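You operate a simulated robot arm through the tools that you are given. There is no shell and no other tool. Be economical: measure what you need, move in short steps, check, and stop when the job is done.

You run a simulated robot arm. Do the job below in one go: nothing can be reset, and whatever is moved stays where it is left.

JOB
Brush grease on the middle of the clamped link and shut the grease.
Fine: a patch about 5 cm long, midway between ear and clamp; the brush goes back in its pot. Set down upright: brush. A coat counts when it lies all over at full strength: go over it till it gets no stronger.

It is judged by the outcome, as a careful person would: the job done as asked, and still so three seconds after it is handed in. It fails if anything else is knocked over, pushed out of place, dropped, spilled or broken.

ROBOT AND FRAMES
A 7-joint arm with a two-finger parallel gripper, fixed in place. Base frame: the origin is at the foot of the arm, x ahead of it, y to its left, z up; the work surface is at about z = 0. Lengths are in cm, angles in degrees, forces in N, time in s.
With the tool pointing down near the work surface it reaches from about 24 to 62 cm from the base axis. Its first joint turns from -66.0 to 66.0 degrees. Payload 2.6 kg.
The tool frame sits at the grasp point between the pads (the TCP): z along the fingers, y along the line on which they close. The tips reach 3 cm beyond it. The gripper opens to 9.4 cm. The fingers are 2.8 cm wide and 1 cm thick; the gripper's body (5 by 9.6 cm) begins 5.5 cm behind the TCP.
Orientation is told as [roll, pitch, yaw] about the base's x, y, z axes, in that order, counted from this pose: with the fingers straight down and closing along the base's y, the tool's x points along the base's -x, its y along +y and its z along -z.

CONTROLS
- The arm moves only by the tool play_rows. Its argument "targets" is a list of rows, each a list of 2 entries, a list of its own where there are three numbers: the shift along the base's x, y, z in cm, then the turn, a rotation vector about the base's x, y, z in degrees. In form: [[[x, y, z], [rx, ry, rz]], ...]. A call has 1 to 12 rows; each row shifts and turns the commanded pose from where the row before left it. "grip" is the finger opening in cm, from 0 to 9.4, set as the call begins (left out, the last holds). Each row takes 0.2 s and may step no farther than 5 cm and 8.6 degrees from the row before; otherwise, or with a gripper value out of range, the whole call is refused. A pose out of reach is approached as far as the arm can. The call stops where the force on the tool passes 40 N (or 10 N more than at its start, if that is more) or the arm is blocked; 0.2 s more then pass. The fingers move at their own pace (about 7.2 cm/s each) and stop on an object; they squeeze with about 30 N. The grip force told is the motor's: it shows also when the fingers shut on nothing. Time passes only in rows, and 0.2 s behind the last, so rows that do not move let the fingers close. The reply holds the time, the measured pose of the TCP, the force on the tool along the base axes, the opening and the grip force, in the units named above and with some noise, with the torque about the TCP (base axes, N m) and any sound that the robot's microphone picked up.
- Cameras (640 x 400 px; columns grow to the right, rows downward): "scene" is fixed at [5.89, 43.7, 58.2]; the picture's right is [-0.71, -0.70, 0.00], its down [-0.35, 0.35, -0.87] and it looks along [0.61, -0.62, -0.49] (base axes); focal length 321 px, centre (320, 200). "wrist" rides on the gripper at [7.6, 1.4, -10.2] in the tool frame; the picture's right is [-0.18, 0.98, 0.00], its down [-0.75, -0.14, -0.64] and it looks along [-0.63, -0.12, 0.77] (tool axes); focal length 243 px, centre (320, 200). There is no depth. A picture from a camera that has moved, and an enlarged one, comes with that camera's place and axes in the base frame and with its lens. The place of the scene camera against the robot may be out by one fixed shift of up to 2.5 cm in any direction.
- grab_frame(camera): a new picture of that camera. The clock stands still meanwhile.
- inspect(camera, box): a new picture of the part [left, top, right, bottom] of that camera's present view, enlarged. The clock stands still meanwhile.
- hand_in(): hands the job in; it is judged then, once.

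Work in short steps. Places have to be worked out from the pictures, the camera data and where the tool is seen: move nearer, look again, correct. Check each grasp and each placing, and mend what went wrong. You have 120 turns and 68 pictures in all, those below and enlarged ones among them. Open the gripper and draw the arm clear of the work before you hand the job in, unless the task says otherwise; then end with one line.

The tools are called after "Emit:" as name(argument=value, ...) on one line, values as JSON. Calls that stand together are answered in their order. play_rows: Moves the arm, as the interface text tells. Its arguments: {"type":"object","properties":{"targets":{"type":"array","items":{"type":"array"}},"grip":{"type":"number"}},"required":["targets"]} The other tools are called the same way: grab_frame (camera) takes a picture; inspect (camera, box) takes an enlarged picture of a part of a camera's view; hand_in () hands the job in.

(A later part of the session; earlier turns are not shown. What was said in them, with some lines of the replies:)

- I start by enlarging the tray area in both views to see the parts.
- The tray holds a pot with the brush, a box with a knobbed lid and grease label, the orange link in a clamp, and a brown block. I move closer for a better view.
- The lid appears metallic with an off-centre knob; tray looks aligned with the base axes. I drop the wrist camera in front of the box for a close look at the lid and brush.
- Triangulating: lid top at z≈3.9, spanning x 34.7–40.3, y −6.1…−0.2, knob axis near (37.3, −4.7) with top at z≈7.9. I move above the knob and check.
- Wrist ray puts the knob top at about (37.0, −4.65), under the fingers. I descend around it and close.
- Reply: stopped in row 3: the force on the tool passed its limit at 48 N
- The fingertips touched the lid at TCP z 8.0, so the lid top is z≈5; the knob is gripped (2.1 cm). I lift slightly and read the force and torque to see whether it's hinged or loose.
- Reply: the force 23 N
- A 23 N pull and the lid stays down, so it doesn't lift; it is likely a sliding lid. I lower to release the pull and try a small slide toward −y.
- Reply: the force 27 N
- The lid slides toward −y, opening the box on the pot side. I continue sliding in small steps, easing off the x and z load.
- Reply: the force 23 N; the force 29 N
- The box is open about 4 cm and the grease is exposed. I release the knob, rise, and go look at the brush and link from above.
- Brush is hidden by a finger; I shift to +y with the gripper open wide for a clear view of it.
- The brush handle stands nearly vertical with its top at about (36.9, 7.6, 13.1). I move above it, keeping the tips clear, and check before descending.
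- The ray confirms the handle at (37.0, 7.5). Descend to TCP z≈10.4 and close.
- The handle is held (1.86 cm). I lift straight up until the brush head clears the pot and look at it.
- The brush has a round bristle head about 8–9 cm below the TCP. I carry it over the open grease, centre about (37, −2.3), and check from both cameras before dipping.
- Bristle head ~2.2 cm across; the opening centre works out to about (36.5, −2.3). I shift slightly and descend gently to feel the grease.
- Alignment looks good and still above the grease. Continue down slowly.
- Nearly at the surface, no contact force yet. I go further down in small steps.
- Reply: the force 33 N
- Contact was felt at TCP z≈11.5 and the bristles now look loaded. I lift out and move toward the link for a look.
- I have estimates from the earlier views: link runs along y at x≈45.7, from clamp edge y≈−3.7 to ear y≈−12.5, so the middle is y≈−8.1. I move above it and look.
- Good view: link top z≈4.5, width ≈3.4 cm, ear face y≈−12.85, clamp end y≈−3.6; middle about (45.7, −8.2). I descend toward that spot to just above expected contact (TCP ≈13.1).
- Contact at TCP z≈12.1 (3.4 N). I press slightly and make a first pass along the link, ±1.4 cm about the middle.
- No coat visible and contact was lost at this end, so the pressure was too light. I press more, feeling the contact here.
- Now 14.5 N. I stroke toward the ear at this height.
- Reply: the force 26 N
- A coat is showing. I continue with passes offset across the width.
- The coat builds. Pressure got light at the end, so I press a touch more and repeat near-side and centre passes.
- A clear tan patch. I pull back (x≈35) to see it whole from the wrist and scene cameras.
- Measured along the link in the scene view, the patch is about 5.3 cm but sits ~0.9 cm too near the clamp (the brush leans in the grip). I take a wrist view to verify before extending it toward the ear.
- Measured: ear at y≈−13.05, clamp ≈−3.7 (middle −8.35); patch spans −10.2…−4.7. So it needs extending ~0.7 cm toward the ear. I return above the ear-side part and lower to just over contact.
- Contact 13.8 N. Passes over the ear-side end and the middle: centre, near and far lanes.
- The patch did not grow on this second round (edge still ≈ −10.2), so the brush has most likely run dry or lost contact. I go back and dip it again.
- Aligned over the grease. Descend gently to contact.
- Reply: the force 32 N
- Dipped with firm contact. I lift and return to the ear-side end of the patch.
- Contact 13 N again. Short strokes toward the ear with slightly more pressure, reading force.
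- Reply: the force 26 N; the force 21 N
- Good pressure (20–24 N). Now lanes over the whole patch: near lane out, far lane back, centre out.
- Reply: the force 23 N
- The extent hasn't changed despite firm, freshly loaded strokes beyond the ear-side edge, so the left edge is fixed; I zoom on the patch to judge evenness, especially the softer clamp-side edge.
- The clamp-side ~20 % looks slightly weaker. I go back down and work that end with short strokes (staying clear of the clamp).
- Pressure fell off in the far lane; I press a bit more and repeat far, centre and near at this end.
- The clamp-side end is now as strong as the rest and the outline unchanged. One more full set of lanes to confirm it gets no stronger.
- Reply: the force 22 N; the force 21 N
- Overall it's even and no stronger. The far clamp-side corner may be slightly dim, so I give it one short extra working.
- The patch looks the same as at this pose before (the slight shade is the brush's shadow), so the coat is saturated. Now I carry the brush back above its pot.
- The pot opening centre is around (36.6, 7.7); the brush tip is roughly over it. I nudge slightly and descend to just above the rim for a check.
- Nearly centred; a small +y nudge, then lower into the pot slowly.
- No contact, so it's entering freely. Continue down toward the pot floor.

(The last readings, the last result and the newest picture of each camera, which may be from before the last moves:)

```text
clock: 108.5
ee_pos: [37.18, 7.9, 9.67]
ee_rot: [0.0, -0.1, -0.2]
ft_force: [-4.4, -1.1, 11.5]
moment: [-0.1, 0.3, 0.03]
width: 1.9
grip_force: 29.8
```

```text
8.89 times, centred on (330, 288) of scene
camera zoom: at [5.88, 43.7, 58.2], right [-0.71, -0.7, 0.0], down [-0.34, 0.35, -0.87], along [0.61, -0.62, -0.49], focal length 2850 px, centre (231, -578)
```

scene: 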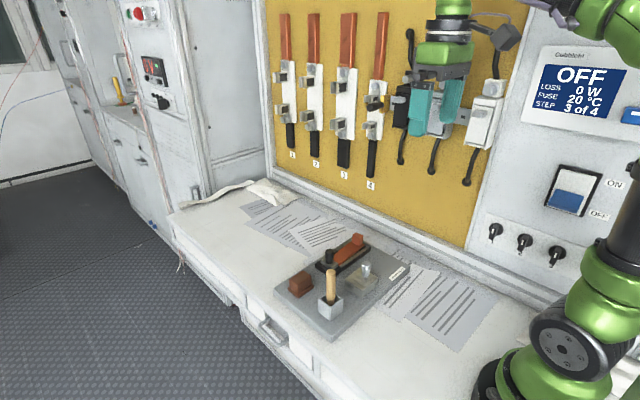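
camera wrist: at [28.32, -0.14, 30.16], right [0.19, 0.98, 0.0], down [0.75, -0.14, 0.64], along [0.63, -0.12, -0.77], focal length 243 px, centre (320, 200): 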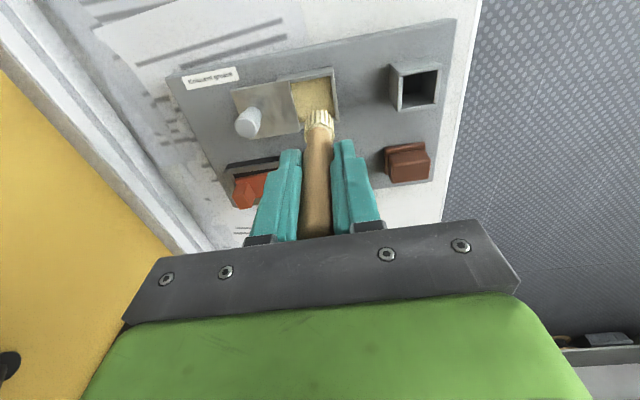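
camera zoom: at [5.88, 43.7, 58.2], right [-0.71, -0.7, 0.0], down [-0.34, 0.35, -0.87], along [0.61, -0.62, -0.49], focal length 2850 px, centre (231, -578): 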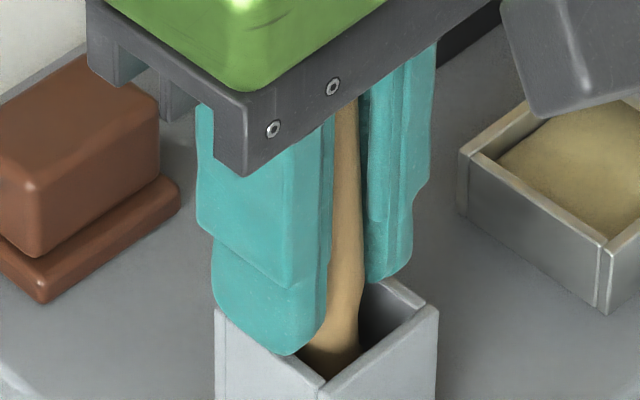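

Contact at 11.5 N: brush is on the pot floor (or within a millimetre). I ease off 1 mm and open the fingers a little, then raise straight up.

Emit:
play_rows(targets=[[[0, 0, 0.12], [0, 0, 0]], [[0, 0, 0], [0, 0, 0]]])

Emit:
play_rows(targets=[[[0, 0, 0], [0, 0, 0]], [[0, 0, 0], [0, 0, 0]], [[0, 0, 0.5], [0, 0, 0]], [[0, 0, 1], [0, 0, 0]], [[0, 0, 2], [0, 0, 0]], [[0, 0, 3], [0, 0, 0]], [[0, 0, 3], [0, 0, 0]]], grip=4)

Emit:
inspect(camera="scene", box=[290, 220, 400, 330])

```text
clock: 109.1
ee_pos: [37.09, 7.83, 9.46]
ee_rot: [0.0, -0.1, -0.1]
ft_force: [0.0, 0.0, -0.3]
moment: [-0.02, 0.01, -0.02]
width: 1.87
grip_force: 30.2
```

```text
clock: 110.7
ee_pos: [36.91, 7.83, 19.06]
ee_rot: [0.1, -0.1, -0.1]
ft_force: [0.2, 0.2, -0.9]
moment: [0.01, 0.0, 0.05]
width: 4.0
grip_force: 0.0
```

```text
3.64 times, centred on (345, 275) of scene
camera zoom: at [5.89, 43.7, 58.2], right [-0.71, -0.7, 0.0], down [-0.35, 0.35, -0.87], along [0.61, -0.62, -0.49], focal length 1166 px, centre (229, -73)
```

zoom: 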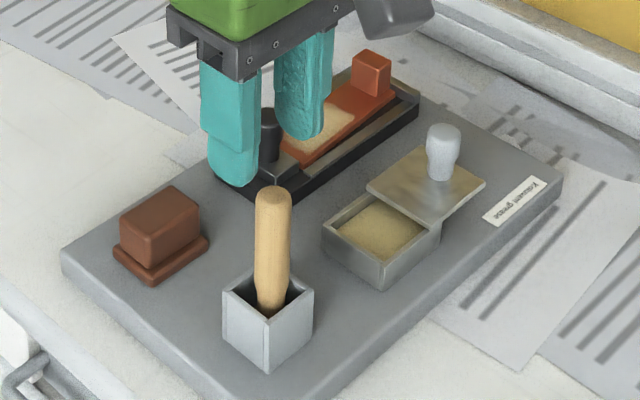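

The brush stands upright in its pot. Now I return to the lid knob, left at about (36.85, −8.76), grip 4.5 cm open.

Emit:
play_rows(targets=[[[0, -4.1, 0], [0, 0, 0]], [[0, -4.2, 0], [0, 0, 0]], [[0, -4.2, 0], [0, 0, 0]], [[0, -4.1, 0], [0, 0, 0]], [[0, 0, -2], [0, 0, 0]], [[0, 0, -2], [0, 0, 0]], [[0, 0, 0], [0, 0, 0]]], grip=4.5)

```text
clock: 112.3
ee_pos: [37.08, -8.92, 15.05]
ee_rot: [0.1, -0.1, -0.1]
ft_force: [0.3, 0.1, 0.3]
moment: [0.0, 0.04, 0.0]
width: 4.49
grip_force: 0.0
```

Positioned above the knob; descend to z≈8.3 and close.

Emit:
play_rows(targets=[[[-0.15, 0.12, -2.5], [0, 0, 0]], [[0, 0, -2.5], [0, 0, 0]], [[0, 0, -1.2], [0, 0, 0]], [[0, 0, -0.4], [0, 0, 0]], [[0, 0, 0], [0, 0, 0]]])

Emit:
play_rows(targets=[[[0, 0, 0], [0, 0, 0]], [[0, 0, 0], [0, 0, 0]], [[0, 0, 0], [0, 0, 0]]], grip=0)

```text
clock: 113.5
ee_pos: [36.97, -8.44, 8.54]
ee_rot: [-0.1, -0.2, -0.1]
ft_force: [-0.7, -0.9, -0.1]
moment: [0.01, 0.02, -0.01]
width: 4.52
grip_force: 0.1
```

```text
clock: 114.3
ee_pos: [36.98, -8.38, 8.51]
ee_rot: [0.1, 0.0, -0.1]
ft_force: [0.5, 0.1, -0.1]
moment: [-0.02, -0.14, 0.03]
width: 2.13
grip_force: 29.8
```

Knob gripped (2.13 cm). Slide the lid toward +y in small steps.

Emit:
play_rows(targets=[[[0, 0.4, 0], [0, 0, 0]], [[0, 0.5, 0], [0, 0, 0]], [[0, 0.5, 0], [0, 0, 0]], [[0, 0.5, 0], [0, 0, 0]], [[0, 0.5, 0], [0, 0, 0]], [[0, 0, 0], [0, 0, 0]]])

Emit:
play_rows(targets=[[[0, 0.4, 0], [0, 0, 0]], [[0, 0.3, 0], [0, 0, 0]], [[0, 0.2, 0], [0, 0, 0]], [[0, 0.1, 0], [0, 0, 0]], [[0, 0, 0], [0, 0, 0]]])

```text
clock: 115.7
ee_pos: [36.86, -6.01, 8.54]
ee_rot: [0.1, -0.2, -0.1]
ft_force: [0.5, -1.6, 1.3]
moment: [-0.11, -0.2, 0.03]
width: 2.09
grip_force: 29.4
```

```text
clock: 116.9
ee_pos: [36.96, -5.25, 8.58]
ee_rot: [0.2, 0.0, -0.1]
ft_force: [-3.3, 0.2, 0.0]
moment: [-0.04, -0.28, 0.06]
width: 2.11
grip_force: 29.9
```

Sliding freely; continue to the closed stop near y≈−4.7 in fine steps.

Emit:
play_rows(targets=[[[0, 0.2, 0], [0, 0, 0]], [[0, 0.15, 0], [0, 0, 0]], [[0, 0.1, 0], [0, 0, 0]], [[0, 0, 0], [0, 0, 0]]])

Emit:
play_rows(targets=[[[0, 0.1, 0], [0, 0, 0]], [[0, 0.1, 0], [0, 0, 0]], [[0, 0, 0], [0, 0, 0]]])

```text
clock: 117.9
ee_pos: [36.89, -4.72, 8.54]
ee_rot: [0.1, 0.0, -0.1]
ft_force: [-6.9, 0.1, -0.2]
moment: [-0.03, -0.18, -0.02]
width: 2.1
grip_force: 30.2
```

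```text
clock: 118.7
ee_pos: [36.95, -4.57, 8.41]
ee_rot: [0.0, -0.4, -0.1]
ft_force: [4.8, -0.6, -0.3]
moment: [-0.04, -0.04, -0.01]
width: 2.08
grip_force: 30.2
```

Emit:
play_rows(targets=[[[0, 0.08, 0], [0, 0, 0]], [[0, 0, 0], [0, 0, 0]]])

Emit:
inspect(camera="wrist", box=[265, 80, 425, 180])

```text
clock: 119.3
ee_pos: [36.84, -4.45, 8.43]
ee_rot: [0.1, -0.3, -0.1]
ft_force: [8.9, -0.2, -0.8]
moment: [-0.02, -0.31, 0.0]
width: 2.11
grip_force: 30.1
```

```text
4.00 times, centred on (345, 130) of wrist
camera zoom: at [29.21, -3.04, 18.79], right [0.19, 0.98, 0.0], down [0.75, -0.14, 0.64], along [0.63, -0.12, -0.76], focal length 970 px, centre (220, 480)
```

zoom: 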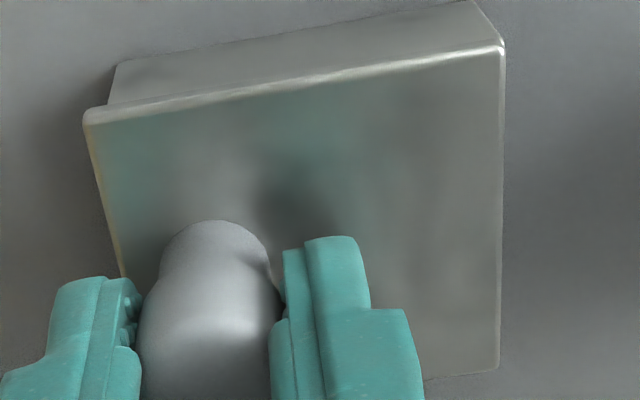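

The lid covers the box; the left overhang looks about 2 mm larger than originally, so I push slightly further and watch for the stop in the y force.

Emit:
play_rows(targets=[[[-0.05, 0.1, 0], [0, 0, 0]], [[0, 0, 0], [0, 0, 0]]])

```text
clock: 119.9
ee_pos: [36.91, -4.31, 8.46]
ee_rot: [0.1, -0.3, -0.1]
ft_force: [15.1, -1.0, -0.5]
moment: [-0.05, -0.39, 0.0]
width: 2.08
grip_force: 30.8
```

Emit:
play_rows(targets=[[[0.08, 0.1, 0], [0, 0, 0]], [[0, 0, 0], [0, 0, 0]]])

```text
clock: 120.5
ee_pos: [36.86, -4.25, 8.57]
ee_rot: [0.2, -0.1, -0.2]
ft_force: [5.1, -1.0, 0.5]
moment: [-0.07, -0.33, 0.03]
width: 2.1
grip_force: 30.1
```

Emit:
inspect(camera="wrist", box=[265, 80, 425, 180])

```text
4.00 times, centred on (345, 130) of wrist
camera zoom: at [29.21, -2.83, 18.82], right [0.19, 0.98, 0.0], down [0.75, -0.14, 0.64], along [0.63, -0.12, -0.77], focal length 970 px, centre (220, 480)
```

zoom: 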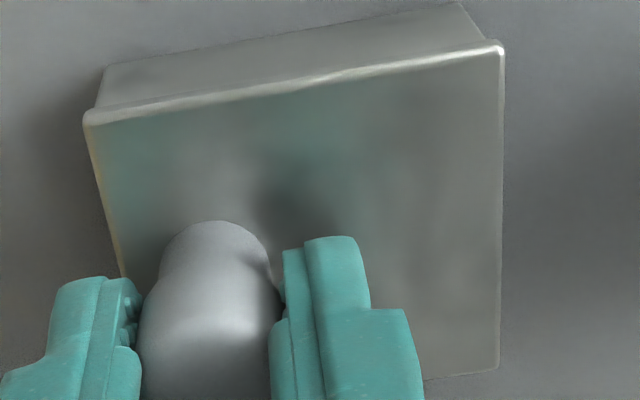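

Now the lid overhangs the box on both sides almost evenly, fully covering it, like at the start. I back off by a hair, release the knob and withdraw upward.

Emit:
play_rows(targets=[[[0, -0.06, 0], [0, 0, 0]], [[0, 0, 0], [0, 0, 0]]])

Emit:
play_rows(targets=[[[0, 0, 0], [0, 0, 0]], [[0, 0, 0], [0, 0, 0]], [[0, 0, 1.5], [0, 0, 0]], [[0, 0, 3], [0, 0, 0]], [[0, 0, 4], [0, 0, 0]], [[0, 0, 4], [0, 0, 0]], [[-2, 0, 4], [0, 0, 0]], [[-3, 0, 3], [0, 0, 0]], [[-3, 0, 3], [0, 0, 0]]], grip=4.5)

Emit:
grab_frame(camera="scene")

```text
clock: 121.1
ee_pos: [36.89, -4.28, 8.61]
ee_rot: [0.1, -0.1, 0.0]
ft_force: [0.2, 0.3, 8.9]
moment: [0.05, 0.15, 0.02]
width: 2.1
grip_force: 29.9
```

```text
clock: 123.1
ee_pos: [29.02, -4.62, 30.96]
ee_rot: [0.0, 0.0, -0.1]
ft_force: [0.2, -0.9, -1.2]
moment: [0.0, 0.0, -0.01]
width: 4.51
grip_force: 0.0
```

```text
refused: no pictures are left
```

The gripper is open and clear, forces are nil, and the last views showed the coat done, the brush upright in its pot and the lid shut. I hand in.

Emit:
hand_in()

```text
The job is handed in.
```

The link has an even grease coat, about 5.5 cm long. It measured roughly 0.9 cm nearer the clamp than true midway, and further strokes toward the ear did not change its edges. The brush is upright in its pot and the grease lid is slid shut, though I had no pictures left to check the lid after letting go.
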